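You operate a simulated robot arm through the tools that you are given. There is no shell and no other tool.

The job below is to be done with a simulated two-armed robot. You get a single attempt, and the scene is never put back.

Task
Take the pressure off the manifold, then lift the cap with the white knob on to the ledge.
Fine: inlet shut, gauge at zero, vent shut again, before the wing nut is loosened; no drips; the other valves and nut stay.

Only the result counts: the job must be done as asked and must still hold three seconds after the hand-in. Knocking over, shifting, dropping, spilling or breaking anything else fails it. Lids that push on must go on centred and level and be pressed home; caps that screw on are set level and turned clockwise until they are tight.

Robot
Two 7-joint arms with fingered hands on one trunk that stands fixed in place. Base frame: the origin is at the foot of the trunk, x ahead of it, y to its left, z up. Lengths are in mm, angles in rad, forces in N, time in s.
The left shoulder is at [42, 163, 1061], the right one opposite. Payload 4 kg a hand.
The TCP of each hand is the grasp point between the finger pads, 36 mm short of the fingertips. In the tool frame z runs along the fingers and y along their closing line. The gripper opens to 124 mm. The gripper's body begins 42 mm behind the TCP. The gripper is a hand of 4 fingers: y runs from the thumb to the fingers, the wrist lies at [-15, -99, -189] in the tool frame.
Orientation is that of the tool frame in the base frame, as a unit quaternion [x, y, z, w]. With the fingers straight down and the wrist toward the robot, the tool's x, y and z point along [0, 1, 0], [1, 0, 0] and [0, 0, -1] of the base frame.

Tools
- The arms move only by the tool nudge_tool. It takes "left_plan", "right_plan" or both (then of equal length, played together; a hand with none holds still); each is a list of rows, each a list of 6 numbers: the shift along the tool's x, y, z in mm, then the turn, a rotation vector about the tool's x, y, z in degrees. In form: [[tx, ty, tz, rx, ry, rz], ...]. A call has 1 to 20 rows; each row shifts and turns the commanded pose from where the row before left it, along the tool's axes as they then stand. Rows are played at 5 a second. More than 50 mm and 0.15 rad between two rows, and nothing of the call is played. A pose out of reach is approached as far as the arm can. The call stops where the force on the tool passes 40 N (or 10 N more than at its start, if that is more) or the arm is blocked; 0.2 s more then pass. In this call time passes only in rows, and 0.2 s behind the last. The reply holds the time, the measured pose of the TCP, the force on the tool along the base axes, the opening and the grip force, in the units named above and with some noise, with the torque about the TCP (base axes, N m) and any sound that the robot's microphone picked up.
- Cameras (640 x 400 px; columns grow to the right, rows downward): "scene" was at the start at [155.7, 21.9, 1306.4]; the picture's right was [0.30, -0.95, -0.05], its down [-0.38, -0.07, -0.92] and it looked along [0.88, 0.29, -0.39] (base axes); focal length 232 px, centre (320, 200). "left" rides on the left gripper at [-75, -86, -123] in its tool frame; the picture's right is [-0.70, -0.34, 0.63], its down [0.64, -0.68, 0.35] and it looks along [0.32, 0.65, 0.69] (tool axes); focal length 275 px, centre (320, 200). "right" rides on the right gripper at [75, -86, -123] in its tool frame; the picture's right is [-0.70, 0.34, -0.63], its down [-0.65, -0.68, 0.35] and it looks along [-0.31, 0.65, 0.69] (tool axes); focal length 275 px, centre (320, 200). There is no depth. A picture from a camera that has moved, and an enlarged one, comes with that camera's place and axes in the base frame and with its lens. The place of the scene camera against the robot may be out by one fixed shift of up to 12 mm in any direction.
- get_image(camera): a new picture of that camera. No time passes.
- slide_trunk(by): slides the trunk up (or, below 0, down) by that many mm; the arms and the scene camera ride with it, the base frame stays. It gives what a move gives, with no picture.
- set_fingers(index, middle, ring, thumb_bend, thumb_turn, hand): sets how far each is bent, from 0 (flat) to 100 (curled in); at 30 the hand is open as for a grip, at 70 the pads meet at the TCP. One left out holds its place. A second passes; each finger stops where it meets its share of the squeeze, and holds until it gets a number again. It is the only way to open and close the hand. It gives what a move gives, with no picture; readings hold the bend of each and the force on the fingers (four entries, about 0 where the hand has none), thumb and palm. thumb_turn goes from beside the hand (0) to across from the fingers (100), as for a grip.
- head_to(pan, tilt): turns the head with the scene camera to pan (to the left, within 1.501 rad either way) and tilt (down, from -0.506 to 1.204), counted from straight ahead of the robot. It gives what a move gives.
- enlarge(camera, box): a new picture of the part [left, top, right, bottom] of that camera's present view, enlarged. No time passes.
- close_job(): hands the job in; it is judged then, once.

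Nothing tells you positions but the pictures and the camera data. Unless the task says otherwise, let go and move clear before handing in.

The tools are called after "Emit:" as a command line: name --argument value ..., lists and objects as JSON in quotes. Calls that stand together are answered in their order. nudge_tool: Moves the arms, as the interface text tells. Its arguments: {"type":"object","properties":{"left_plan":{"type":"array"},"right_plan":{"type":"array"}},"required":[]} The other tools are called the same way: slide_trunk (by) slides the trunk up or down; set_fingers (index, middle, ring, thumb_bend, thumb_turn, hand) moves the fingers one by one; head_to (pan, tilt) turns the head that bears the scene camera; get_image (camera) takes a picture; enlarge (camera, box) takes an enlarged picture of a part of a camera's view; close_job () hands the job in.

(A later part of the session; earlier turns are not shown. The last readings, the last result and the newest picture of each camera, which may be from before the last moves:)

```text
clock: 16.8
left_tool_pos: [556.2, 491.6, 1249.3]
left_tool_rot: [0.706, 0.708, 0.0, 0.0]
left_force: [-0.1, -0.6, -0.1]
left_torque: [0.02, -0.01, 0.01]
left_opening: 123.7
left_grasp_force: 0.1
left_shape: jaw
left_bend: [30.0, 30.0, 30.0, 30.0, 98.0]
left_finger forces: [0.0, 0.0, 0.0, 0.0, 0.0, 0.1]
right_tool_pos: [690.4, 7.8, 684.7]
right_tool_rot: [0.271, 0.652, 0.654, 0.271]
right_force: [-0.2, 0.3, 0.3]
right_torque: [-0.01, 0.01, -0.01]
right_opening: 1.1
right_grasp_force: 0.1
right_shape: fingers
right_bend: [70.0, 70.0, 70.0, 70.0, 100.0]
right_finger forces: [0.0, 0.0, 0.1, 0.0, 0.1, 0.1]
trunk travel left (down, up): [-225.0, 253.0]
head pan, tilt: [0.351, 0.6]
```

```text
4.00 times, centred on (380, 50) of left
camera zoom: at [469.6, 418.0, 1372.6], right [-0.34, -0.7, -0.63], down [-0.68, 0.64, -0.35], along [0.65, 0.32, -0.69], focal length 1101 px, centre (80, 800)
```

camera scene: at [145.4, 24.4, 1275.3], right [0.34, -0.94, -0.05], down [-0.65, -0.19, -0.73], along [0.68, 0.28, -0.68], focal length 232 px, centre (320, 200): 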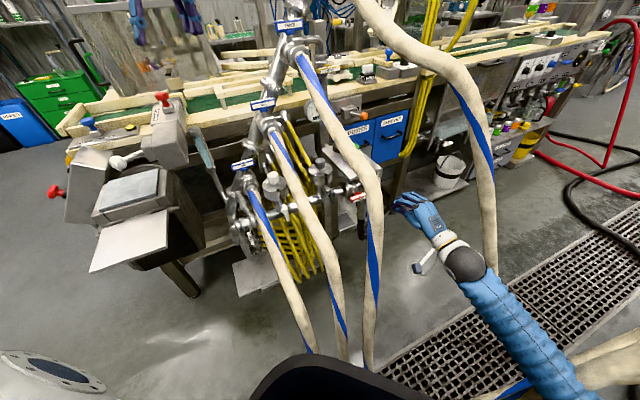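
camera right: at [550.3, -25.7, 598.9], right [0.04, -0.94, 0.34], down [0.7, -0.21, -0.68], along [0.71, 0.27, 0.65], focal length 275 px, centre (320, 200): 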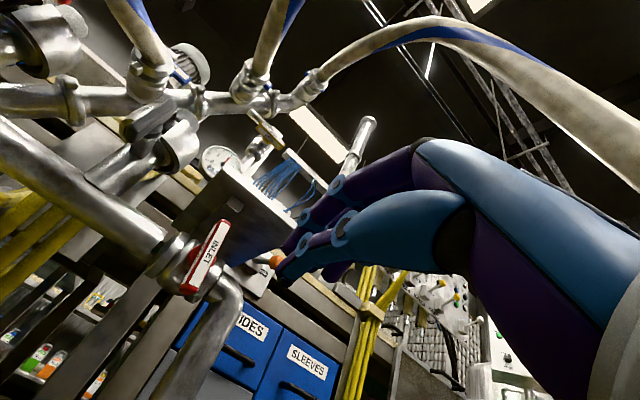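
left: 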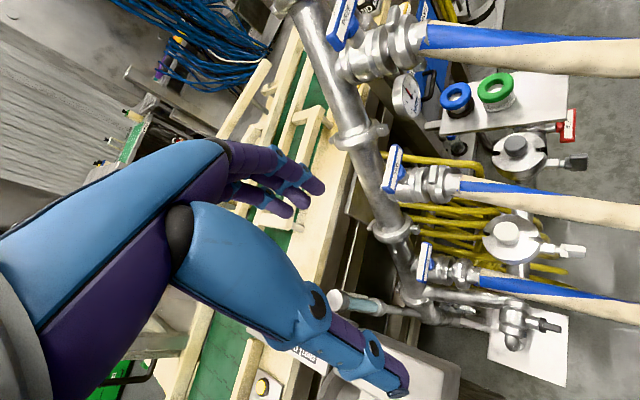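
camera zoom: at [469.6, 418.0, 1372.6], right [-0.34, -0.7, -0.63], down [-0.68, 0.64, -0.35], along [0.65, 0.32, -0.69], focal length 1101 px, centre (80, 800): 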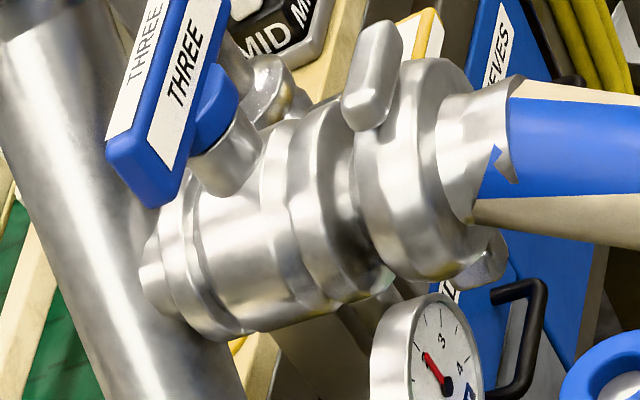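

The VENT handle centre comes out near [901, 288, 1082], bar horizontal (shut), with hose three to its left and hose four above the corridor. I'll raise the hand clear in front, then move in toward it at about 1040 height, stopping partway to look.

Emit:
nudge_tool --right_plan '[[22, 0, 0, 0, 0, 0], [0, 45, 0, 0, 0, 0], [0, 45, 0, 0, 0, 0], [0, 45, 0, 0, 0, 0], [0, 45, 0, 0, 0, 0], [0, 45, 0, 0, 0, 0], [0, 45, 0, 0, 0, 0], [0, 45, 0, 0, 0, 0], [0, 40, 0, 0, 0, 0]]'

Emit:
get_image --camera "right"

Emit:
get_image --camera "scene"

```text
clock: 18.8
left_tool_pos: [555.5, 491.9, 1249.2]
left_tool_rot: [0.707, 0.707, 0.001, 0.0]
left_force: [0.4, 0.4, -0.3]
left_torque: [0.01, -0.02, 0.01]
left_opening: 123.7
left_grasp_force: 0.0
left_shape: jaw
left_bend: [30.0, 30.0, 30.0, 30.0, 98.0]
left_finger forces: [0.0, 0.0, 0.0, 0.0, 0.0, 0.0]
right_tool_pos: [675.8, 22.1, 1039.0]
right_tool_rot: [0.272, 0.652, 0.653, 0.273]
right_force: [0.6, 0.0, -0.5]
right_torque: [0.02, 0.0, -0.05]
right_opening: 1.1
right_grasp_force: 0.1
right_shape: fingers
right_bend: [70.0, 70.0, 70.0, 70.0, 100.0]
right_finger forces: [0.0, 0.0, 0.0, 0.1, 0.1, 0.0]
trunk travel left (down, up): [-225.0, 253.0]
head pan, tilt: [0.351, 0.6]
```

```text
taken
camera right: at [535.3, -11.8, 953.2], right [0.04, -0.94, 0.34], down [0.7, -0.21, -0.68], along [0.71, 0.27, 0.65], focal length 275 px, centre (320, 200)
```

right: 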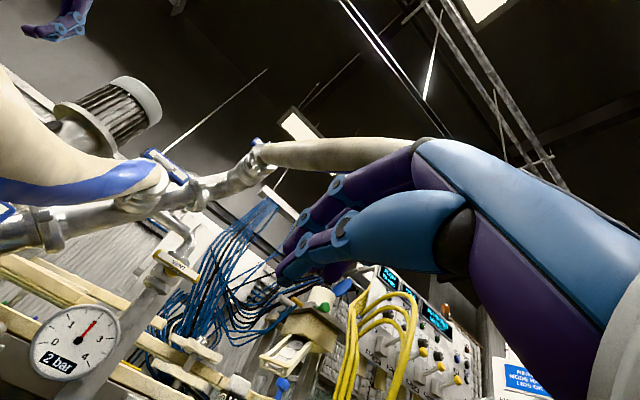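

```text
taken
camera scene: at [144.6, 24.4, 1275.5], right [0.34, -0.94, -0.05], down [-0.65, -0.19, -0.73], along [0.68, 0.28, -0.68], focal length 232 px, centre (320, 200)
```

scene: 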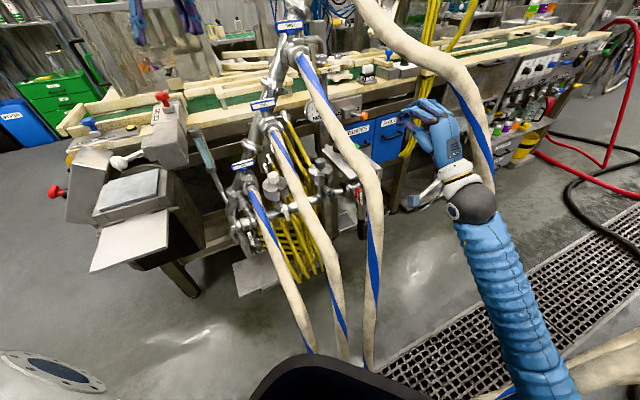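

The corridor is clear; vent confirmed near [898, 291, 1085]. Moving forward toward it, under hose four.

Emit:
nudge_tool --right_plan '[[0, 0, 45, 0, 0, 0], [0, 0, 45, 0, 0, 0], [0, 0, 45, 0, 0, 0], [0, 0, 45, 0, 0, 0], [0, 0, 45, 0, 0, 0]]'

Emit:
get_image --camera "right"

Emit:
enlarge --camera "scene" --box '[260, 10, 420, 110]'

Emit:
enlarge --camera "left" --box '[320, 0, 640, 200]'

```text
clock: 20.0
left_tool_pos: [556.6, 493.8, 1247.9]
left_tool_rot: [0.707, 0.708, -0.001, 0.002]
left_force: [0.1, -0.4, 0.2]
left_torque: [0.0, -0.02, 0.0]
left_opening: 123.7
left_grasp_force: 0.0
left_shape: jaw
left_bend: [30.0, 30.0, 30.0, 30.0, 98.0]
left_finger forces: [0.0, 0.1, 0.1, 0.0, 0.1, 0.0]
right_tool_pos: [833.0, 180.7, 1040.4]
right_tool_rot: [0.272, 0.653, 0.653, 0.271]
right_force: [0.8, 0.4, 0.3]
right_torque: [0.04, 0.0, 0.01]
right_opening: 1.1
right_grasp_force: 0.1
right_shape: fingers
right_bend: [70.0, 70.0, 70.0, 70.0, 100.0]
right_finger forces: [0.0, 0.0, 0.0, 0.1, 0.0, 0.0]
trunk travel left (down, up): [-225.0, 253.0]
head pan, tilt: [0.351, 0.6]
```

```text
taken
camera right: at [693.2, 147.7, 953.7], right [0.04, -0.94, 0.34], down [0.7, -0.21, -0.68], along [0.71, 0.27, 0.65], focal length 275 px, centre (320, 200)
```

right: 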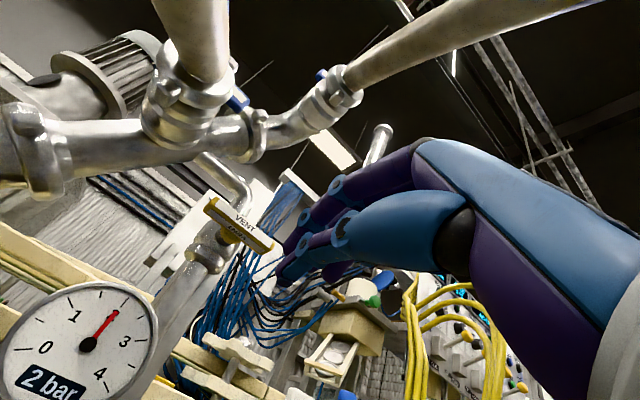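

```text
4.00 times, centred on (340, 60) of scene
camera zoom: at [145.1, 24.9, 1275.4], right [0.34, -0.94, -0.05], down [-0.65, -0.19, -0.73], along [0.68, 0.28, -0.68], focal length 928 px, centre (240, 760)
```

zoom: 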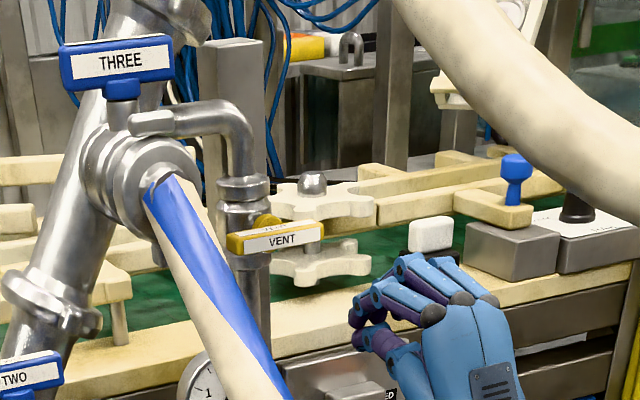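

```text
2.00 times, centred on (480, 100) of left
camera zoom: at [471.1, 419.0, 1371.4], right [-0.34, -0.7, -0.63], down [-0.68, 0.64, -0.35], along [0.65, 0.31, -0.69], focal length 551 px, centre (0, 400)
```

zoom: 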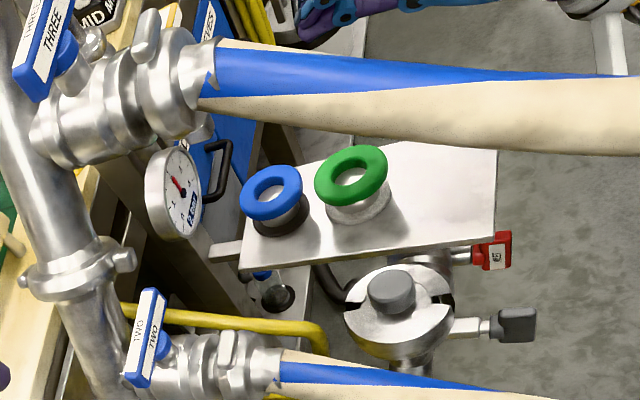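

The hand is lined up below and right of the VENT bar (centre ≈ [898, 288, 1084]). I'll move in beneath its right end and then raise gently to test opening counter-clockwise.

Emit:
nudge_tool --right_plan '[[0, 0, 40, 0, 0, 0], [0, 0, 35, 0, 0, 0], [0, 0, 22, 0, 0, 0]]'

Emit:
get_image --camera "right"

Emit:
enlarge --camera "scene" --box '[280, 30, 380, 92]'

```text
clock: 20.8
left_tool_pos: [556.8, 491.3, 1248.5]
left_tool_rot: [0.707, 0.707, 0.0, 0.001]
left_force: [-0.5, 0.4, 1.2]
left_torque: [-0.02, 0.01, 0.0]
left_opening: 123.7
left_grasp_force: 0.1
left_shape: jaw
left_bend: [30.0, 30.0, 30.0, 30.0, 98.0]
left_finger forces: [0.0, 0.0, 0.1, 0.0, 0.1, 0.0]
right_tool_pos: [903.4, 248.7, 1038.4]
right_tool_rot: [0.271, 0.654, 0.653, 0.269]
right_force: [0.2, 0.3, 0.1]
right_torque: [-0.01, -0.02, 0.03]
right_opening: 0.9
right_grasp_force: 0.2
right_shape: fingers
right_bend: [70.0, 70.0, 70.0, 70.0, 100.0]
right_finger forces: [0.1, 0.0, 0.0, 0.1, 0.1, 0.0]
trunk travel left (down, up): [-225.0, 253.0]
head pan, tilt: [0.351, 0.6]
```

```text
taken
camera right: at [761.7, 215.4, 953.8], right [0.04, -0.94, 0.34], down [0.7, -0.21, -0.68], along [0.71, 0.27, 0.65], focal length 275 px, centre (320, 200)
```

right: 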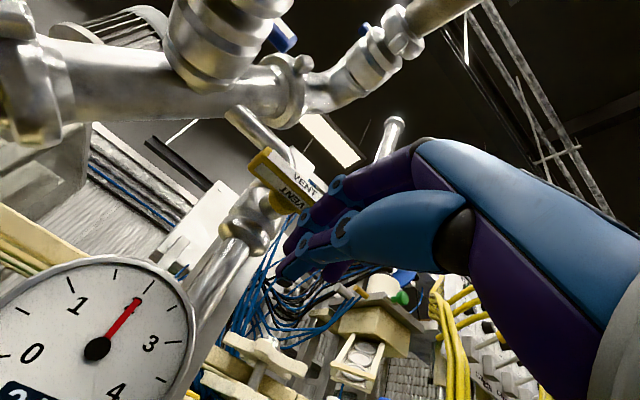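

```text
6.40 times, centred on (330, 61) of scene
camera zoom: at [145.0, 24.8, 1275.4], right [0.34, -0.94, -0.05], down [-0.65, -0.19, -0.73], along [0.68, 0.28, -0.68], focal length 1485 px, centre (256, 1090)
```

zoom: 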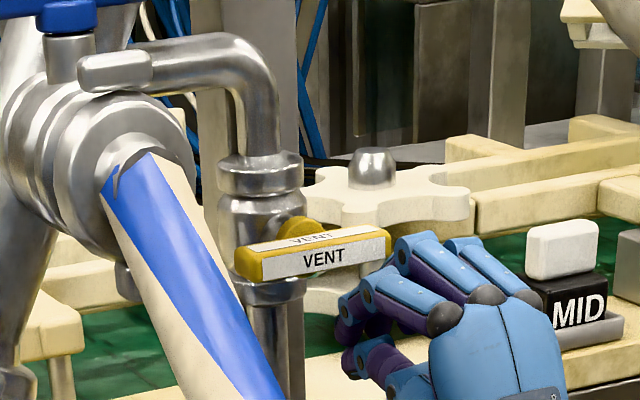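

The fingers are beneath the right end of the VENT bar. Raising slowly.

Emit:
nudge_tool --right_plan '[[0, 5, 0, 0, 0, 0], [0, 4, 0, 0, 0, 0], [0, 3, 0, 0, 0, 0], [0, 3, 0, 0, 0, 0]]'

Emit:
enlarge --camera "scene" --box '[280, 30, 380, 92]'

```text
clock: 21.8
left_tool_pos: [556.4, 492.1, 1249.1]
left_tool_rot: [0.707, 0.707, 0.0, 0.0]
left_force: [-0.3, -0.6, 0.1]
left_torque: [0.02, -0.04, 0.05]
left_opening: 123.8
left_grasp_force: 0.2
left_shape: jaw
left_bend: [30.0, 30.0, 30.0, 30.0, 98.0]
left_finger forces: [0.0, 0.1, 0.0, 0.1, 0.0, 0.0]
right_tool_pos: [901.9, 250.1, 1054.5]
right_tool_rot: [0.271, 0.653, 0.653, 0.271]
right_force: [-0.1, 0.1, -1.5]
right_torque: [0.0, 0.01, 0.0]
right_opening: 1.2
right_grasp_force: 0.6
right_shape: fingers
right_bend: [70.0, 70.0, 70.0, 70.0, 100.0]
right_finger forces: [0.1, 0.9, 0.1, 0.1, 0.1, 0.1]
trunk travel left (down, up): [-225.0, 253.0]
head pan, tilt: [0.351, 0.6]
```

```text
6.40 times, centred on (330, 61) of scene
camera zoom: at [144.9, 24.3, 1275.5], right [0.34, -0.94, -0.05], down [-0.65, -0.19, -0.73], along [0.68, 0.28, -0.68], focal length 1485 px, centre (256, 1090)
```

zoom: 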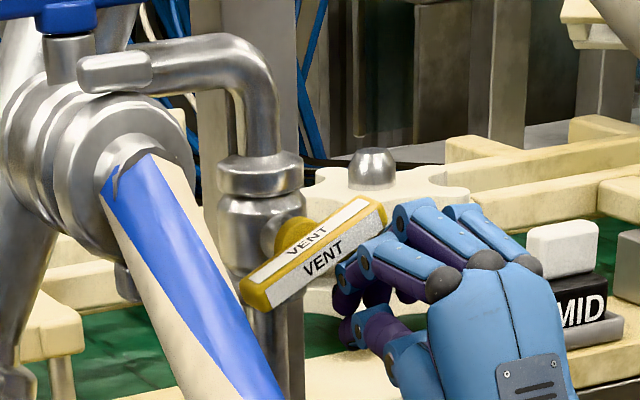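

The vent turns freely counter-clockwise. Continuing up and then left to full open.

Emit:
nudge_tool --right_plan '[[0, 5, 0, 0, 0, 0], [0, 5, 0, 0, 0, 0], [0, 5, 0, 0, 0, 0], [0, 5, 0, 0, 0, 0], [0, 5, 0, 0, 0, 0], [2, 5, 0, 0, 0, 0], [4, 2, 0, 0, 0, 0], [4, 0, 0, 0, 0, 0]]'

Emit:
enlarge --camera "scene" --box '[280, 30, 380, 92]'

Emit:
get_image --camera "right"

```text
clock: 23.6
left_tool_pos: [557.2, 490.6, 1248.6]
left_tool_rot: [0.707, 0.707, -0.001, 0.0]
left_force: [0.0, -0.1, 0.3]
left_torque: [-0.01, 0.01, -0.01]
left_opening: 123.7
left_grasp_force: 0.0
left_shape: jaw
left_bend: [30.0, 30.0, 30.0, 30.0, 98.0]
left_finger forces: [0.0, 0.1, 0.0, 0.0, 0.0, 0.0]
right_tool_pos: [898.9, 254.8, 1084.1]
right_tool_rot: [0.273, 0.653, 0.653, 0.271]
right_force: [12.4, -13.4, -0.4]
right_torque: [0.28, 0.24, -0.26]
right_opening: 0.0
right_grasp_force: 8.6
right_shape: fingers
right_bend: [70.0, 70.0, 70.0, 70.0, 100.0]
right_finger forces: [17.3, 0.1, 0.0, 0.1, 0.0, 0.0]
trunk travel left (down, up): [-225.0, 253.0]
head pan, tilt: [0.351, 0.6]
```

```text
6.40 times, centred on (330, 61) of scene
camera zoom: at [146.2, 22.9, 1275.4], right [0.34, -0.94, -0.05], down [-0.65, -0.19, -0.73], along [0.68, 0.28, -0.68], focal length 1485 px, centre (256, 1090)
```

zoom: 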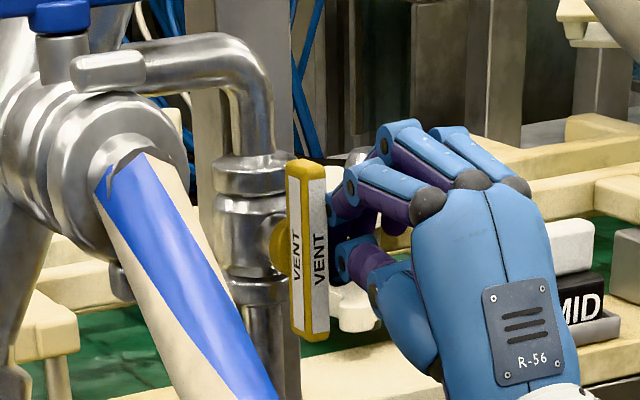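

```text
taken
camera right: at [757.8, 221.2, 999.2], right [0.04, -0.94, 0.34], down [0.7, -0.21, -0.68], along [0.71, 0.26, 0.65], focal length 275 px, centre (320, 200)
```

right: 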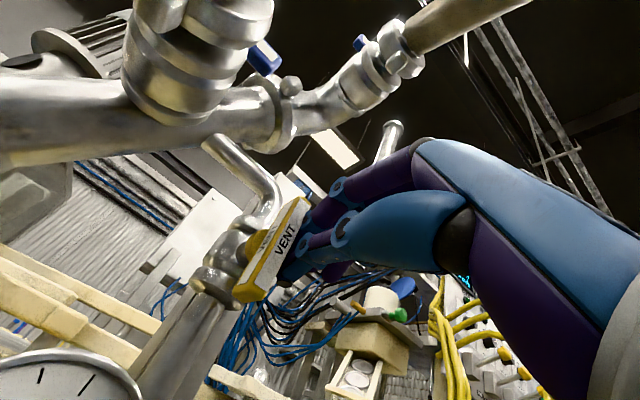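

The vent is fully open against its stop. I'll back off slightly and watch the gauge fall.

Emit:
nudge_tool --right_plan '[[-8, 0, 0, 0, 0, 0], [-8, -10, 0, 0, 0, 0], [0, -20, 0, 0, 0, 0], [0, -20, 0, 0, 0, 0]]'

Emit:
get_image --camera "right"

Emit:
enlarge --camera "left" --box '[360, 50, 460, 112]'

Emit:
enlarge --camera "scene" --box '[280, 30, 380, 92]'

```text
clock: 24.6
left_tool_pos: [557.6, 492.1, 1248.8]
left_tool_rot: [0.707, 0.707, 0.0, 0.0]
left_force: [-0.5, 0.1, 0.0]
left_torque: [-0.02, 0.0, 0.01]
left_opening: 123.8
left_grasp_force: 0.1
left_shape: jaw
left_bend: [30.0, 30.0, 30.0, 30.0, 98.0]
left_finger forces: [0.0, 0.1, 0.0, 0.0, 0.1, 0.1]
right_tool_pos: [906.9, 246.8, 1037.6]
right_tool_rot: [0.272, 0.653, 0.653, 0.272]
right_force: [-0.5, -0.1, -0.2]
right_torque: [0.01, -0.03, 0.0]
right_opening: 1.4
right_grasp_force: 0.0
right_shape: fingers
right_bend: [70.0, 70.0, 70.0, 70.0, 100.0]
right_finger forces: [0.0, 0.0, 0.1, 0.0, 0.1, 0.1]
trunk travel left (down, up): [-225.0, 253.0]
head pan, tilt: [0.351, 0.6]
```

```text
taken
camera right: at [767.8, 213.0, 950.9], right [0.04, -0.94, 0.34], down [0.7, -0.21, -0.68], along [0.71, 0.27, 0.65], focal length 275 px, centre (320, 200)
```

right: 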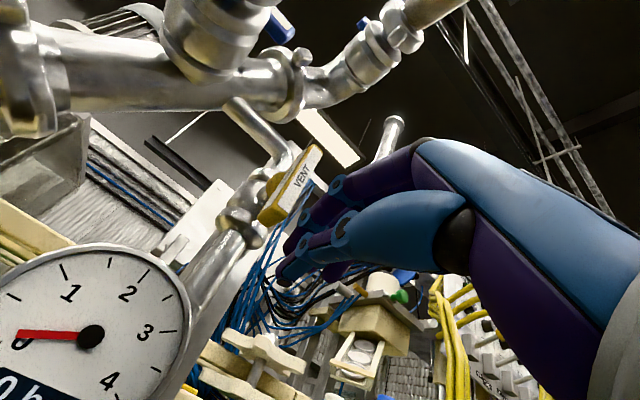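

```text
6.40 times, centred on (410, 81) of left
camera zoom: at [470.9, 418.4, 1371.8], right [-0.34, -0.7, -0.63], down [-0.68, 0.64, -0.35], along [0.65, 0.32, -0.69], focal length 1762 px, centre (-256, 962)
```

zoom: 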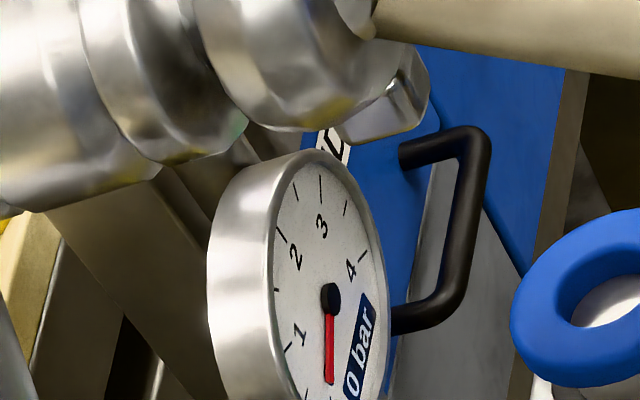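

```text
6.40 times, centred on (330, 61) of scene
camera zoom: at [145.1, 24.2, 1275.4], right [0.34, -0.94, -0.05], down [-0.65, -0.19, -0.73], along [0.68, 0.28, -0.68], focal length 1485 px, centre (256, 1090)
```

zoom: 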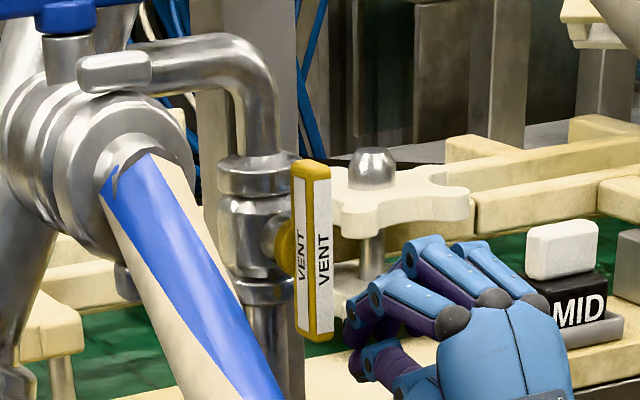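

The gauge now reads 0 bar. I'll close the vent again by pushing the bar's lower end left from its right side, then up under it to the stop.

Emit:
nudge_tool --right_plan '[[5, 0, 0, 0, 0, 0], [5, 0, 0, 0, 0, 0], [5, 0, 0, 0, 0, 0], [5, 0, 0, 0, 0, 0], [5, 0, 0, 0, 0, 0], [5, 0, 0, 0, 0, 0], [5, 0, 0, 0, 0, 0]]'

Emit:
enlarge --camera "scene" --box '[280, 30, 380, 92]'

Emit:
get_image --camera "right"

```text
clock: 26.2
left_tool_pos: [556.4, 493.3, 1249.7]
left_tool_rot: [0.708, 0.707, 0.001, 0.0]
left_force: [-0.6, -0.4, -0.3]
left_torque: [0.03, 0.01, -0.01]
left_opening: 123.8
left_grasp_force: 0.1
left_shape: jaw
left_bend: [30.0, 30.0, 30.0, 30.0, 98.0]
left_finger forces: [0.0, 0.0, 0.0, 0.0, 0.0, 0.1]
right_tool_pos: [882.7, 270.0, 1035.9]
right_tool_rot: [0.271, 0.653, 0.653, 0.271]
right_force: [-0.4, -1.4, -1.4]
right_torque: [0.02, -0.03, 0.04]
right_opening: 0.7
right_grasp_force: 1.1
right_shape: fingers
right_bend: [70.0, 70.0, 70.0, 70.0, 100.0]
right_finger forces: [1.5, 0.0, 0.0, 0.0, 0.0, 0.0]
trunk travel left (down, up): [-225.0, 253.0]
head pan, tilt: [0.351, 0.6]
```

```text
6.40 times, centred on (330, 61) of scene
camera zoom: at [144.9, 24.4, 1275.5], right [0.34, -0.94, -0.05], down [-0.65, -0.19, -0.73], along [0.68, 0.28, -0.68], focal length 1485 px, centre (256, 1090)
```

zoom: 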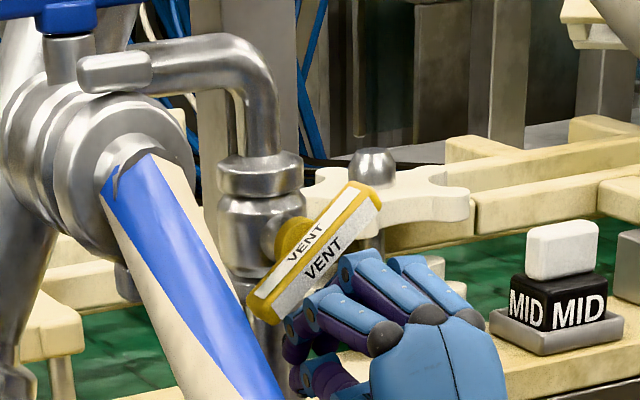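

```text
taken
camera right: at [742.0, 237.2, 950.4], right [0.04, -0.94, 0.34], down [0.7, -0.21, -0.68], along [0.71, 0.27, 0.65], focal length 275 px, centre (320, 200)
```

right: 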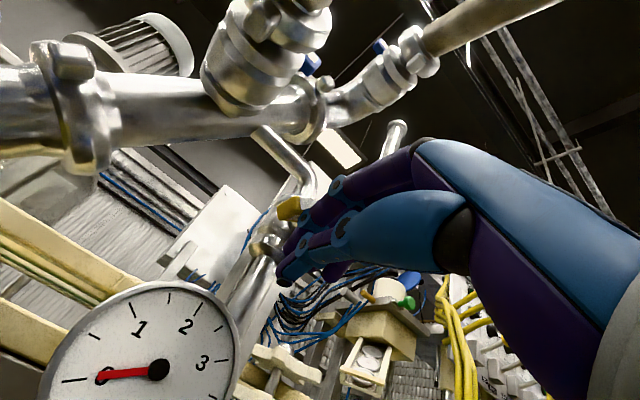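

The bar is about two-thirds back. Moving a bit further left and then up until it stops level.

Emit:
nudge_tool --right_plan '[[5, 0, 0, 0, 0, 0], [5, 0, 0, 0, 0, 0], [5, 0, 0, 0, 0, 0], [3, 3, 0, 0, 0, 0], [0, 3, 0, 0, 0, 0], [0, 3, 0, 0, 0, 0]]'

Emit:
enlarge --camera "scene" --box '[280, 30, 380, 92]'

```text
clock: 27.6
left_tool_pos: [555.6, 492.3, 1249.0]
left_tool_rot: [0.707, 0.707, 0.0, 0.0]
left_force: [0.0, -0.3, 0.4]
left_torque: [0.0, -0.03, -0.04]
left_opening: 123.8
left_grasp_force: 0.1
left_shape: jaw
left_bend: [30.0, 30.0, 30.0, 30.0, 98.0]
left_finger forces: [0.1, 0.0, 0.0, 0.0, 0.1, 0.0]
right_tool_pos: [869.4, 284.1, 1044.4]
right_tool_rot: [0.27, 0.654, 0.653, 0.269]
right_force: [-6.0, -1.3, -7.3]
right_torque: [0.02, -0.03, 0.01]
right_opening: 1.3
right_grasp_force: 3.9
right_shape: fingers
right_bend: [70.0, 71.0, 70.0, 70.0, 100.0]
right_finger forces: [0.0, 8.2, 0.8, 0.0, 0.0, 0.1]
trunk travel left (down, up): [-225.0, 253.0]
head pan, tilt: [0.351, 0.6]
```

```text
6.40 times, centred on (330, 61) of scene
camera zoom: at [145.0, 24.3, 1275.3], right [0.34, -0.94, -0.05], down [-0.65, -0.19, -0.73], along [0.68, 0.28, -0.68], focal length 1485 px, centre (256, 1090)
```

zoom: 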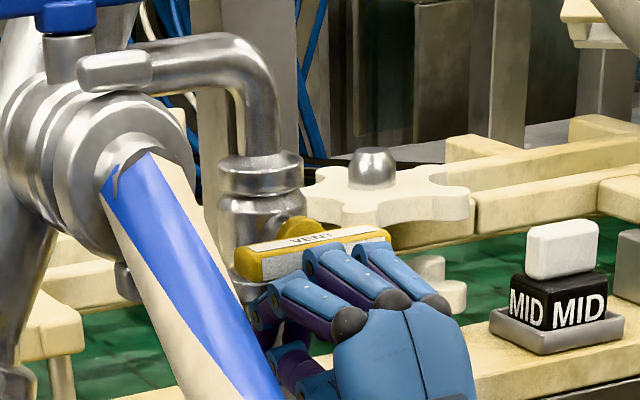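

The bar is back to level with rising force. A small extra push confirms the stop.

Emit:
nudge_tool --right_plan '[[2, 2, 0, 0, 0, 0], [2, 2, 0, 0, 0, 0]]'

Emit:
enlarge --camera "scene" --box '[280, 30, 380, 92]'

```text
clock: 28.2
left_tool_pos: [557.8, 491.2, 1248.6]
left_tool_rot: [0.707, 0.707, -0.001, 0.0]
left_force: [-0.5, -0.1, -0.1]
left_torque: [0.02, -0.02, 0.02]
left_opening: 123.7
left_grasp_force: 0.0
left_shape: jaw
left_bend: [30.0, 30.0, 30.0, 30.0, 98.0]
left_finger forces: [0.0, 0.0, 0.0, 0.0, 0.1, 0.0]
right_tool_pos: [869.9, 284.6, 1046.4]
right_tool_rot: [0.271, 0.654, 0.653, 0.268]
right_force: [-3.1, -10.2, -13.6]
right_torque: [0.34, 0.13, -0.2]
right_opening: 1.4
right_grasp_force: 8.2
right_shape: fingers
right_bend: [70.0, 71.0, 71.0, 70.0, 100.0]
right_finger forces: [0.0, 12.1, 4.3, 0.1, 0.0, 0.0]
trunk travel left (down, up): [-225.0, 253.0]
head pan, tilt: [0.351, 0.6]
```

```text
6.40 times, centred on (330, 61) of scene
camera zoom: at [145.8, 23.6, 1275.2], right [0.34, -0.94, -0.05], down [-0.65, -0.19, -0.73], along [0.68, 0.28, -0.68], focal length 1485 px, centre (256, 1090)
```

zoom: 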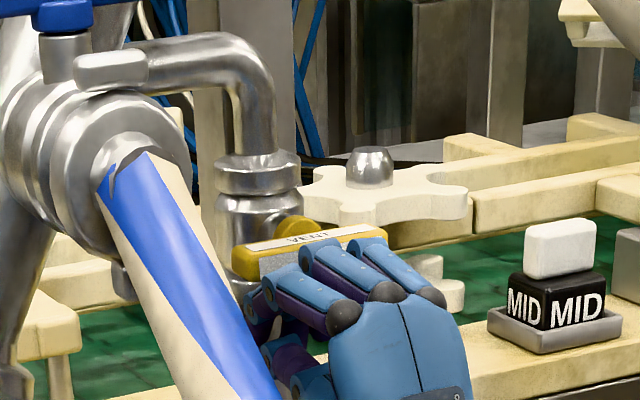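

The vent is at its closed stop. I'll drop down off the bar and withdraw the right hand along the corridor, then check the gauge and vent.

Emit:
nudge_tool --right_plan '[[0, -8, 0, 0, 0, 0], [-5, -10, 0, 0, 0, 0], [-15, 0, -20, 0, 0, 0], [-15, 0, -40, 0, 0, 0], [-10, 0, -45, 0, 0, 0], [0, 0, -45, 0, 0, 0], [0, 0, -45, 0, 0, 0], [0, 0, -45, 0, 0, 0]]'

Emit:
enlarge --camera "scene" --box '[280, 30, 380, 92]'

Emit:
get_image --camera "right"

Emit:
get_image --camera "left"

```text
clock: 30.0
left_tool_pos: [555.6, 492.7, 1249.7]
left_tool_rot: [0.706, 0.708, 0.0, 0.001]
left_force: [0.1, 0.3, 0.2]
left_torque: [0.02, -0.01, 0.02]
left_opening: 124.1
left_grasp_force: 0.2
left_shape: jaw
left_bend: [30.0, 30.0, 30.0, 30.0, 98.0]
left_finger forces: [0.1, 0.1, 0.1, 0.1, 0.0, 0.0]
right_tool_pos: [730.2, 84.6, 1033.4]
right_tool_rot: [0.271, 0.652, 0.654, 0.271]
right_force: [-0.8, 0.5, -0.1]
right_torque: [0.01, 0.03, 0.04]
right_opening: 1.1
right_grasp_force: 0.1
right_shape: fingers
right_bend: [70.0, 70.0, 70.0, 70.0, 100.0]
right_finger forces: [0.1, 0.0, 0.1, 0.0, 0.0, 0.0]
trunk travel left (down, up): [-225.0, 253.0]
head pan, tilt: [0.351, 0.6]
```

```text
6.40 times, centred on (330, 61) of scene
camera zoom: at [144.4, 23.8, 1275.6], right [0.34, -0.94, -0.05], down [-0.65, -0.19, -0.73], along [0.68, 0.28, -0.68], focal length 1485 px, centre (256, 1090)
```

zoom: 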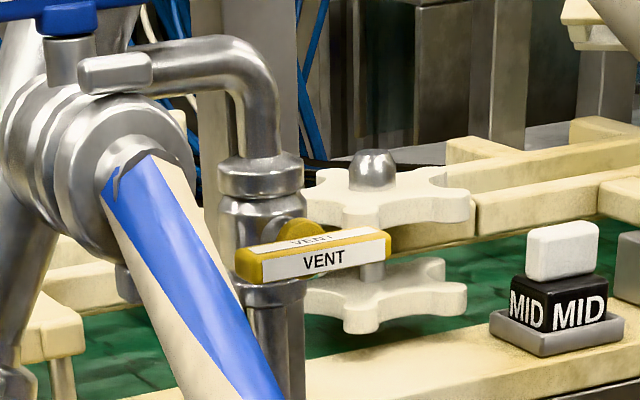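

```text
taken
camera right: at [589.4, 49.9, 946.9], right [0.04, -0.94, 0.34], down [0.7, -0.21, -0.68], along [0.71, 0.27, 0.65], focal length 275 px, centre (320, 200)
```

right: 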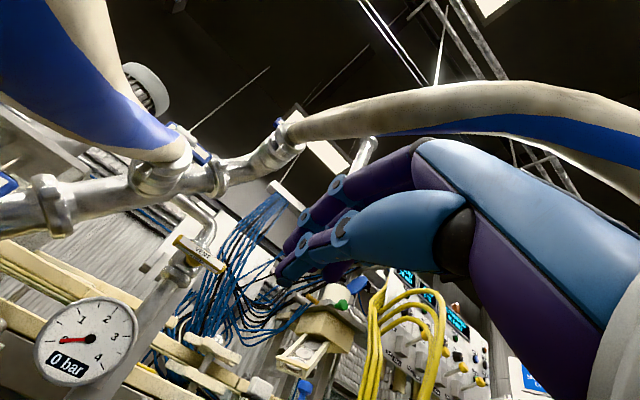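

```text
taken
camera left: at [469.8, 418.1, 1372.5], right [-0.34, -0.7, -0.63], down [-0.68, 0.64, -0.35], along [0.65, 0.32, -0.69], focal length 275 px, centre (320, 200)
```

left: 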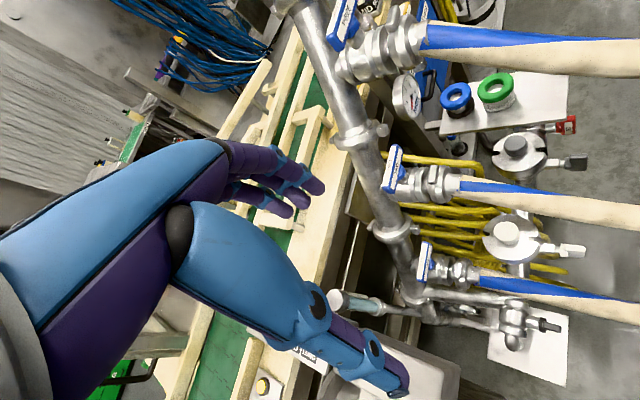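

The vent is shut, the gauge reads 0 bar and the inlet is shut. I'll withdraw the right hand from the corridor and bring the left hand's camera down over the white-knob cap and its white wing nut (about [567, 325, 772]).

Emit:
nudge_tool --right_plan '[[0, 0, -40, 0, 0, 0], [0, 0, -45, 0, 0, 0], [0, 0, -45, 0, 0, 0], [0, 0, -45, 0, 0, 0], [0, 0, -45, 0, 0, 0], [0, 0, 0, 0, 0, 0]]' --left_plan '[[-27, -14.2, 31.5, 0, 0, 0], [-27, -14.2, 31.5, 0, 0, 0], [-27, -14.2, 31.5, 0, 0, 0], [-27, -14.2, 31.5, 0, 0, 0], [-27, -14.2, 31.5, 0, 0, 0], [-27, -14.2, 31.5, 0, 0, 0]]'

Emit:
get_image --camera "left"

Emit:
get_image --camera "scene"

```text
clock: 31.4
left_tool_pos: [474.2, 329.7, 1059.3]
left_tool_rot: [0.706, 0.708, 0.0, 0.0]
left_force: [0.5, 0.2, -0.3]
left_torque: [-0.01, 0.0, 0.0]
left_opening: 123.6
left_grasp_force: 0.0
left_shape: jaw
left_bend: [30.0, 30.0, 30.0, 30.0, 98.0]
left_finger forces: [0.0, 0.0, 0.0, 0.0, 0.1, 0.0]
right_tool_pos: [575.8, -70.8, 1029.6]
right_tool_rot: [0.271, 0.653, 0.654, 0.27]
right_force: [-1.0, -0.3, -1.0]
right_torque: [-0.01, 0.01, 0.01]
right_opening: 1.0
right_grasp_force: 0.1
right_shape: fingers
right_bend: [70.0, 70.0, 70.0, 70.0, 100.0]
right_finger forces: [0.0, 0.0, 0.0, 0.1, 0.1, 0.0]
trunk travel left (down, up): [-225.0, 253.0]
head pan, tilt: [0.351, 0.6]
```

```text
taken
camera left: at [387.8, 255.2, 1181.4], right [-0.34, -0.7, -0.63], down [-0.68, 0.64, -0.35], along [0.65, 0.32, -0.69], focal length 275 px, centre (320, 200)
```

left: 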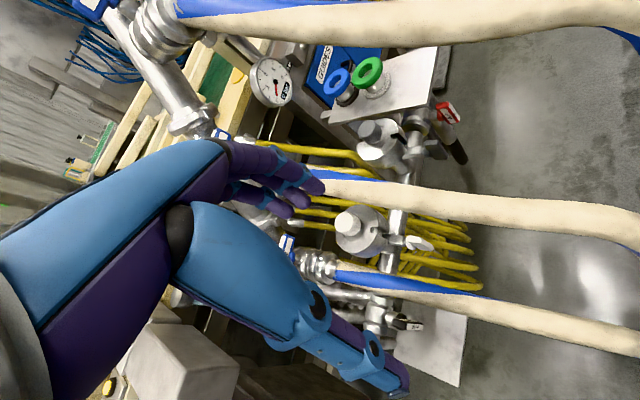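

```text
taken
camera scene: at [145.5, 23.8, 1275.4], right [0.34, -0.94, -0.05], down [-0.65, -0.19, -0.73], along [0.68, 0.28, -0.68], focal length 232 px, centre (320, 200)
```

scene: 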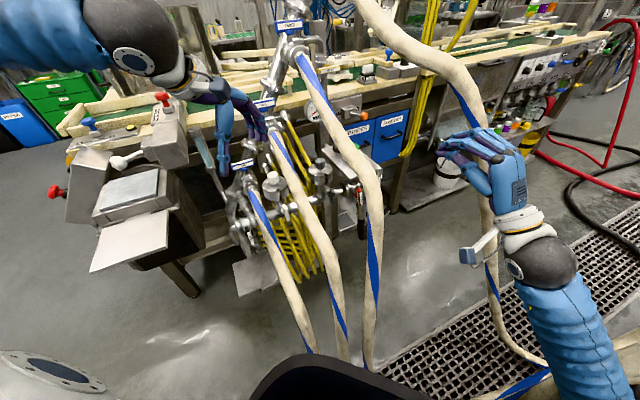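

Emit:
enlarge --camera "left" --box '[300, 180, 460, 280]'

Emit:
enlarge --camera "left" --box '[300, 40, 500, 165]'

Emit:
enlarge --camera "scene" --box '[230, 150, 330, 212]'

Emit:
enlarge --camera "scene" --box '[240, 180, 320, 230]'

```text
4.00 times, centred on (380, 230) of left
camera zoom: at [387.8, 255.2, 1181.4], right [-0.34, -0.7, -0.63], down [-0.68, 0.64, -0.35], along [0.65, 0.32, -0.69], focal length 1101 px, centre (80, 80)
```

zoom: 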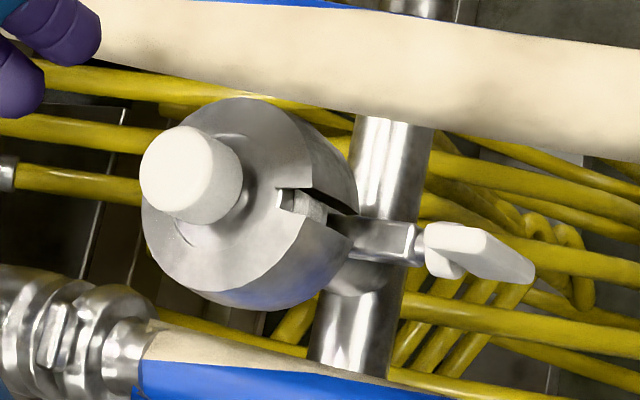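

```text
3.20 times, centred on (400, 102) of left
camera zoom: at [387.8, 255.2, 1181.4], right [-0.34, -0.7, -0.63], down [-0.68, 0.64, -0.35], along [0.65, 0.32, -0.69], focal length 881 px, centre (64, 512)
```

zoom: 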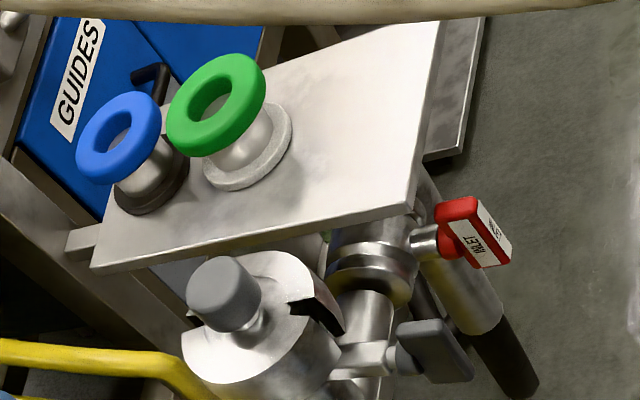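

```text
6.40 times, centred on (280, 181) of scene
camera zoom: at [145.5, 23.8, 1275.4], right [0.34, -0.94, -0.05], down [-0.65, -0.19, -0.73], along [0.68, 0.28, -0.68], focal length 1485 px, centre (576, 322)
```

zoom: 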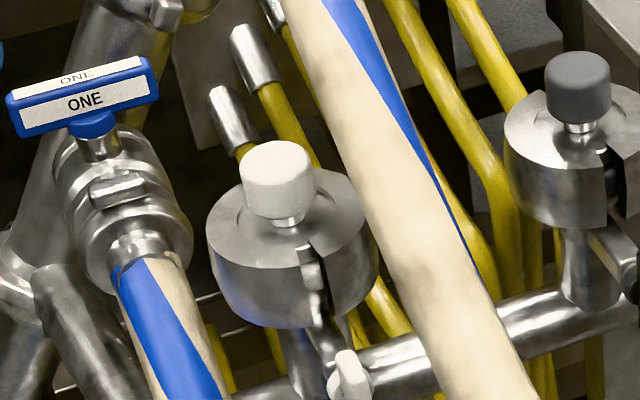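

```text
8.00 times, centred on (280, 205) of scene
camera zoom: at [145.5, 23.8, 1275.4], right [0.34, -0.94, -0.05], down [-0.65, -0.19, -0.73], along [0.68, 0.28, -0.68], focal length 1857 px, centre (640, 160)
```

zoom: 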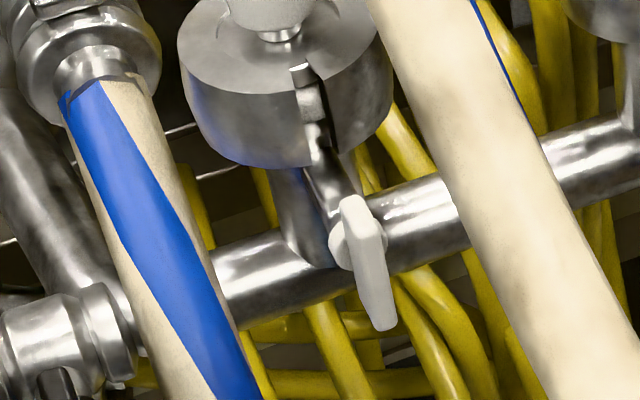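

The white wing nut's axis is along the bolt toward the robot's front-right, wing centre about [564, 323, 774], wing nearly vertical; the dark nut is separate. I'll shape the left hand into a single pointing index finger and look at where its tip is.

Emit:
set_fingers --hand "left" --index 10 --middle 100 --ring 100 --thumb_bend 60 --thumb_turn 0

Emit:
get_image --camera "left"

Emit:
enlarge --camera "scene" --box '[160, 60, 320, 160]'

Emit:
enlarge --camera "scene" --box '[160, 100, 320, 200]'

```text
clock: 32.4
left_tool_pos: [472.8, 330.9, 1058.3]
left_tool_rot: [0.707, 0.707, 0.0, 0.0]
left_force: [-0.2, 0.2, -0.5]
left_torque: [0.0, 0.0, -0.02]
left_opening: 142.5
left_grasp_force: 0.0
left_shape: fingers
left_bend: [10.0, 100.0, 100.0, 60.0, 0.0]
left_finger forces: [0.0, 0.0, 0.0, 0.0, 0.1, 0.1]
right_tool_pos: [576.0, -69.4, 1030.9]
right_tool_rot: [0.271, 0.653, 0.653, 0.271]
right_force: [-1.1, -0.2, 0.8]
right_torque: [0.02, -0.01, -0.03]
right_opening: 1.2
right_grasp_force: 0.0
right_shape: fingers
right_bend: [70.0, 70.0, 70.0, 70.0, 100.0]
right_finger forces: [0.0, 0.0, 0.0, 0.0, 0.0, 0.0]
trunk travel left (down, up): [-225.0, 253.0]
head pan, tilt: [0.351, 0.6]
```

```text
taken
camera left: at [387.2, 255.7, 1181.9], right [-0.34, -0.7, -0.63], down [-0.68, 0.64, -0.35], along [0.65, 0.32, -0.69], focal length 275 px, centre (320, 200)
```

left: 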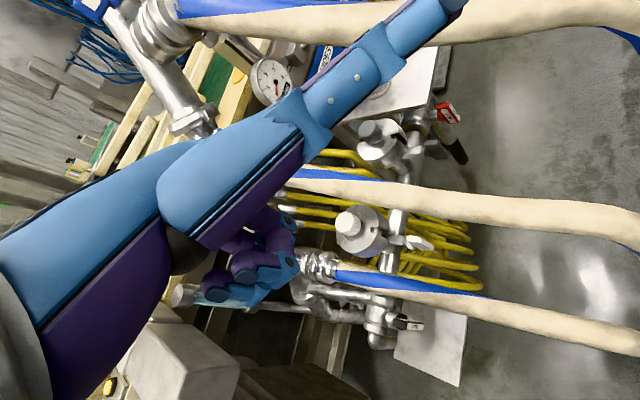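

```text
4.00 times, centred on (240, 110) of scene
camera zoom: at [144.7, 24.1, 1275.5], right [0.34, -0.94, -0.05], down [-0.65, -0.19, -0.73], along [0.68, 0.28, -0.68], focal length 928 px, centre (640, 560)
```

zoom: 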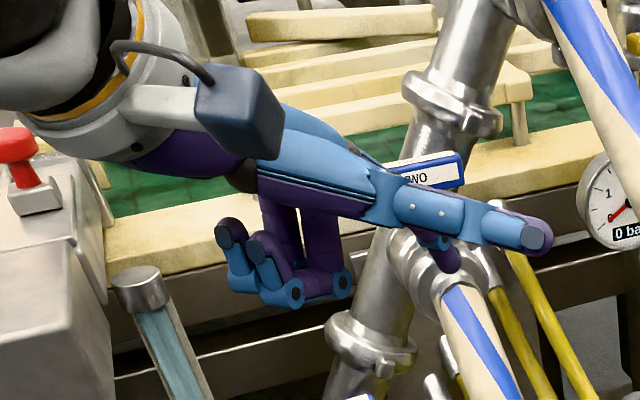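

```text
4.00 times, centred on (240, 150) of scene
camera zoom: at [144.7, 24.1, 1275.5], right [0.34, -0.94, -0.05], down [-0.65, -0.19, -0.73], along [0.68, 0.28, -0.68], focal length 928 px, centre (640, 400)
```

zoom: 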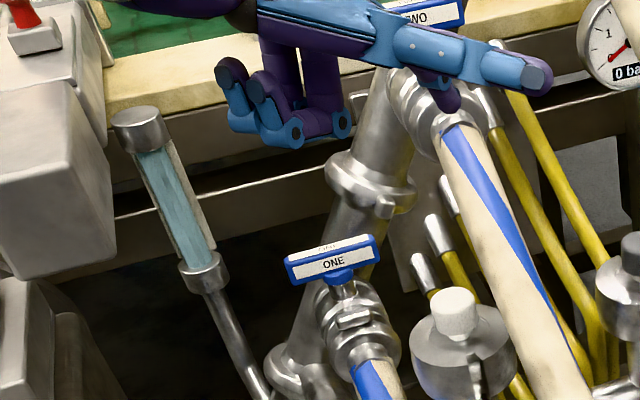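

The thumb swings out sideways at turn 0, which would get in the way. I'll bring the thumb back across and flat, leaving the index extended, and look again.

Emit:
set_fingers --hand "left" --index 20 --middle 100 --ring 100 --thumb_bend 20 --thumb_turn 98

Emit:
get_image --camera "left"

Emit:
enlarge --camera "scene" --box '[160, 60, 320, 160]'

```text
clock: 33.4
left_tool_pos: [472.2, 330.6, 1059.1]
left_tool_rot: [0.707, 0.707, 0.0, 0.001]
left_force: [0.4, 0.5, -0.5]
left_torque: [-0.01, 0.0, -0.01]
left_opening: 140.7
left_grasp_force: 0.0
left_shape: fingers
left_bend: [20.0, 100.0, 100.0, 20.0, 95.0]
left_finger forces: [0.0, 0.1, 0.1, 0.0, 0.0, 0.0]
right_tool_pos: [575.4, -70.1, 1030.9]
right_tool_rot: [0.271, 0.653, 0.653, 0.272]
right_force: [0.6, -0.2, 0.6]
right_torque: [-0.01, 0.01, 0.02]
right_opening: 1.0
right_grasp_force: 0.0
right_shape: fingers
right_bend: [70.0, 70.0, 70.0, 70.0, 100.0]
right_finger forces: [0.1, 0.0, 0.0, 0.0, 0.0, 0.1]
trunk travel left (down, up): [-225.0, 253.0]
head pan, tilt: [0.351, 0.6]
```

```text
taken
camera left: at [387.3, 255.6, 1181.9], right [-0.34, -0.7, -0.63], down [-0.68, 0.64, -0.35], along [0.65, 0.32, -0.69], focal length 275 px, centre (320, 200)
```

left: 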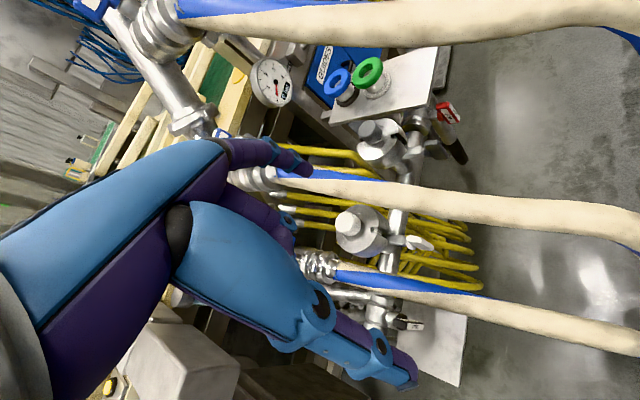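

```text
4.00 times, centred on (240, 110) of scene
camera zoom: at [144.7, 24.1, 1275.5], right [0.34, -0.94, -0.05], down [-0.65, -0.19, -0.73], along [0.68, 0.28, -0.68], focal length 928 px, centre (640, 560)
```

zoom: 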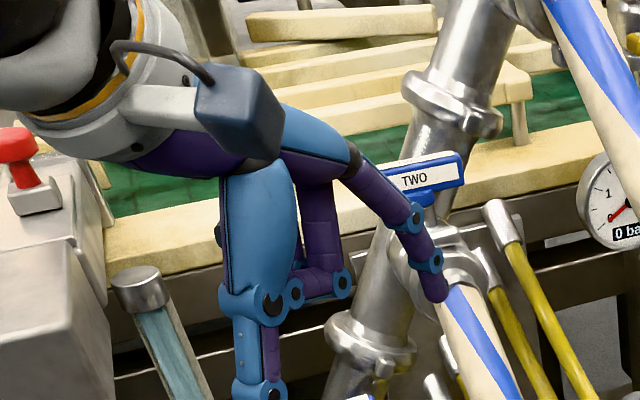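

The index finger can be a peg. I'll bend it a little more so it points straight down, then yaw the hand ~40° left and lean it 25° so its body stays clear of hose two.

Emit:
set_fingers --hand "left" --index 45 --thumb_bend 20

Emit:
nudge_tool --left_plan '[[0, 0, 0, 0, 0, -8], [0, 0, 0, 0, 0, -8], [0, 0, 0, 0, 0, -8], [0, 0, 0, 0, 0, -8], [0, 0, 0, 0, 0, -8], [0, 0, 0, 0, -8.3, 0], [0, 0, 0, 0, -8.3, 0], [0, 0, 0, 0, -8.4, 0]]'

Emit:
get_image --camera "left"

Emit:
get_image --camera "scene"

Emit:
enlarge --camera "scene" --box '[160, 80, 320, 180]'

```text
clock: 34.4
left_tool_pos: [472.7, 328.8, 1059.3]
left_tool_rot: [0.707, 0.707, 0.0, 0.0]
left_force: [-0.4, 0.7, 0.0]
left_torque: [0.02, -0.02, 0.01]
left_opening: 98.7
left_grasp_force: 0.1
left_shape: fingers
left_bend: [45.0, 100.0, 100.0, 20.0, 95.0]
left_finger forces: [0.1, 0.0, 0.0, 0.0, 0.2, 0.1]
right_tool_pos: [574.6, -70.2, 1031.2]
right_tool_rot: [0.271, 0.653, 0.653, 0.271]
right_force: [0.9, -0.5, -0.3]
right_torque: [0.02, -0.02, 0.02]
right_opening: 1.2
right_grasp_force: 0.0
right_shape: fingers
right_bend: [70.0, 70.0, 70.0, 70.0, 100.0]
right_finger forces: [0.0, 0.0, 0.0, 0.1, 0.0, 0.0]
trunk travel left (down, up): [-225.0, 253.0]
head pan, tilt: [0.351, 0.6]
```

```text
clock: 36.2
left_tool_pos: [499.1, 338.0, 1076.0]
left_tool_rot: [0.412, 0.885, -0.093, 0.197]
left_force: [-0.1, 1.5, 0.5]
left_torque: [0.0, -0.01, 0.02]
left_opening: 99.0
left_grasp_force: 0.2
left_shape: fingers
left_bend: [45.0, 100.0, 100.0, 20.0, 95.0]
left_finger forces: [0.1, 0.1, 0.0, 0.0, 0.0, 0.0]
left hand out of reach, approached as far as the arm can: row 6, 7, 8
right_tool_pos: [575.4, -68.8, 1031.0]
right_tool_rot: [0.27, 0.654, 0.653, 0.271]
right_force: [0.1, -0.1, 0.0]
right_torque: [0.02, 0.0, -0.03]
right_opening: 1.4
right_grasp_force: 0.1
right_shape: fingers
right_bend: [70.0, 70.0, 70.0, 70.0, 100.0]
right_finger forces: [0.0, 0.0, 0.0, 0.0, 0.1, 0.1]
trunk travel left (down, up): [-225.0, 253.0]
head pan, tilt: [0.351, 0.6]
```

```text
taken
camera left: at [445.2, 272.9, 1218.8], right [0.32, -0.91, -0.28], down [-0.8, -0.1, -0.58], along [0.5, 0.41, -0.76], focal length 275 px, centre (320, 200)
```

left: 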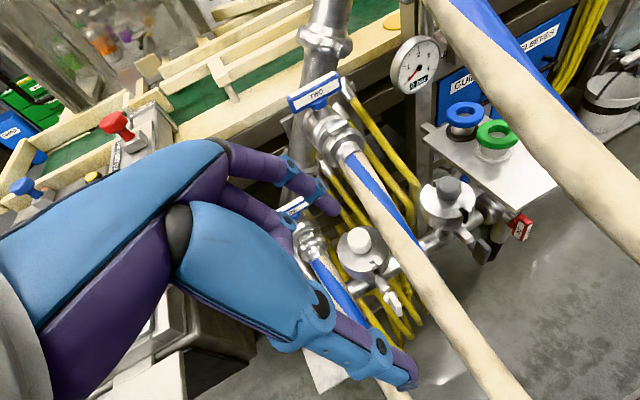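

```text
taken
camera scene: at [144.6, 25.9, 1275.4], right [0.34, -0.94, -0.05], down [-0.65, -0.2, -0.73], along [0.68, 0.28, -0.68], focal length 232 px, centre (320, 200)
```

scene: 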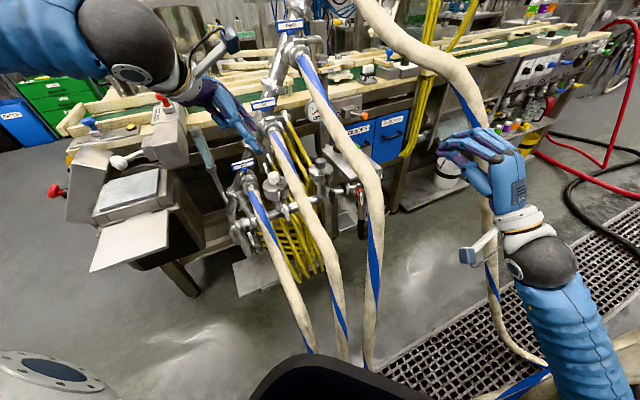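

```text
4.00 times, centred on (240, 130) of scene
camera zoom: at [144.6, 25.9, 1275.4], right [0.34, -0.94, -0.05], down [-0.65, -0.2, -0.73], along [0.68, 0.28, -0.68], focal length 928 px, centre (640, 480)
```

zoom: 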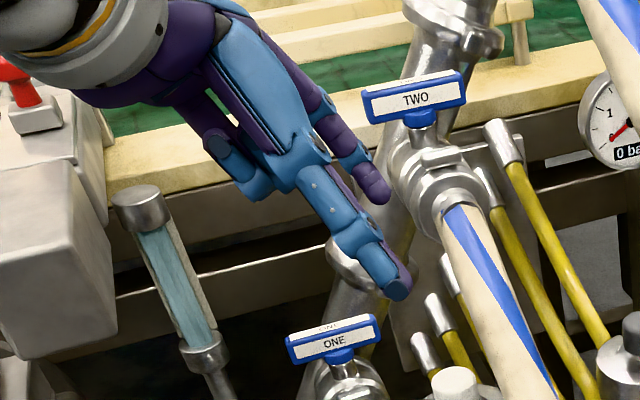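

The orientation is reached, but the position was clamped a bit because it was too close to the body. I'll go lower, where there is reach, and measure again.

Emit:
nudge_tool --left_plan '[[21, 0, 45, 0, 0, 0], [21, 0, 45, 0, 0, 0]]'

```text
clock: 36.8
left_tool_pos: [532.6, 350.2, 986.2]
left_tool_rot: [0.413, 0.885, -0.092, 0.195]
left_force: [0.8, -0.6, 1.0]
left_torque: [0.02, 0.01, -0.01]
left_opening: 98.9
left_grasp_force: 0.1
left_shape: fingers
left_bend: [45.0, 100.0, 100.0, 20.0, 95.0]
left_finger forces: [0.0, 0.1, 0.1, 0.0, 0.0, 0.0]
left hand out of reach, approached as far as the arm can: row 1, 2
right_tool_pos: [576.1, -69.7, 1030.2]
right_tool_rot: [0.272, 0.653, 0.653, 0.27]
right_force: [0.3, 0.2, 0.3]
right_torque: [0.02, 0.0, 0.02]
right_opening: 1.3
right_grasp_force: 0.0
right_shape: fingers
right_bend: [70.0, 70.0, 70.0, 70.0, 100.0]
right_finger forces: [0.0, 0.0, 0.0, 0.0, 0.0, 0.1]
trunk travel left (down, up): [-225.0, 253.0]
head pan, tilt: [0.351, 0.6]
```

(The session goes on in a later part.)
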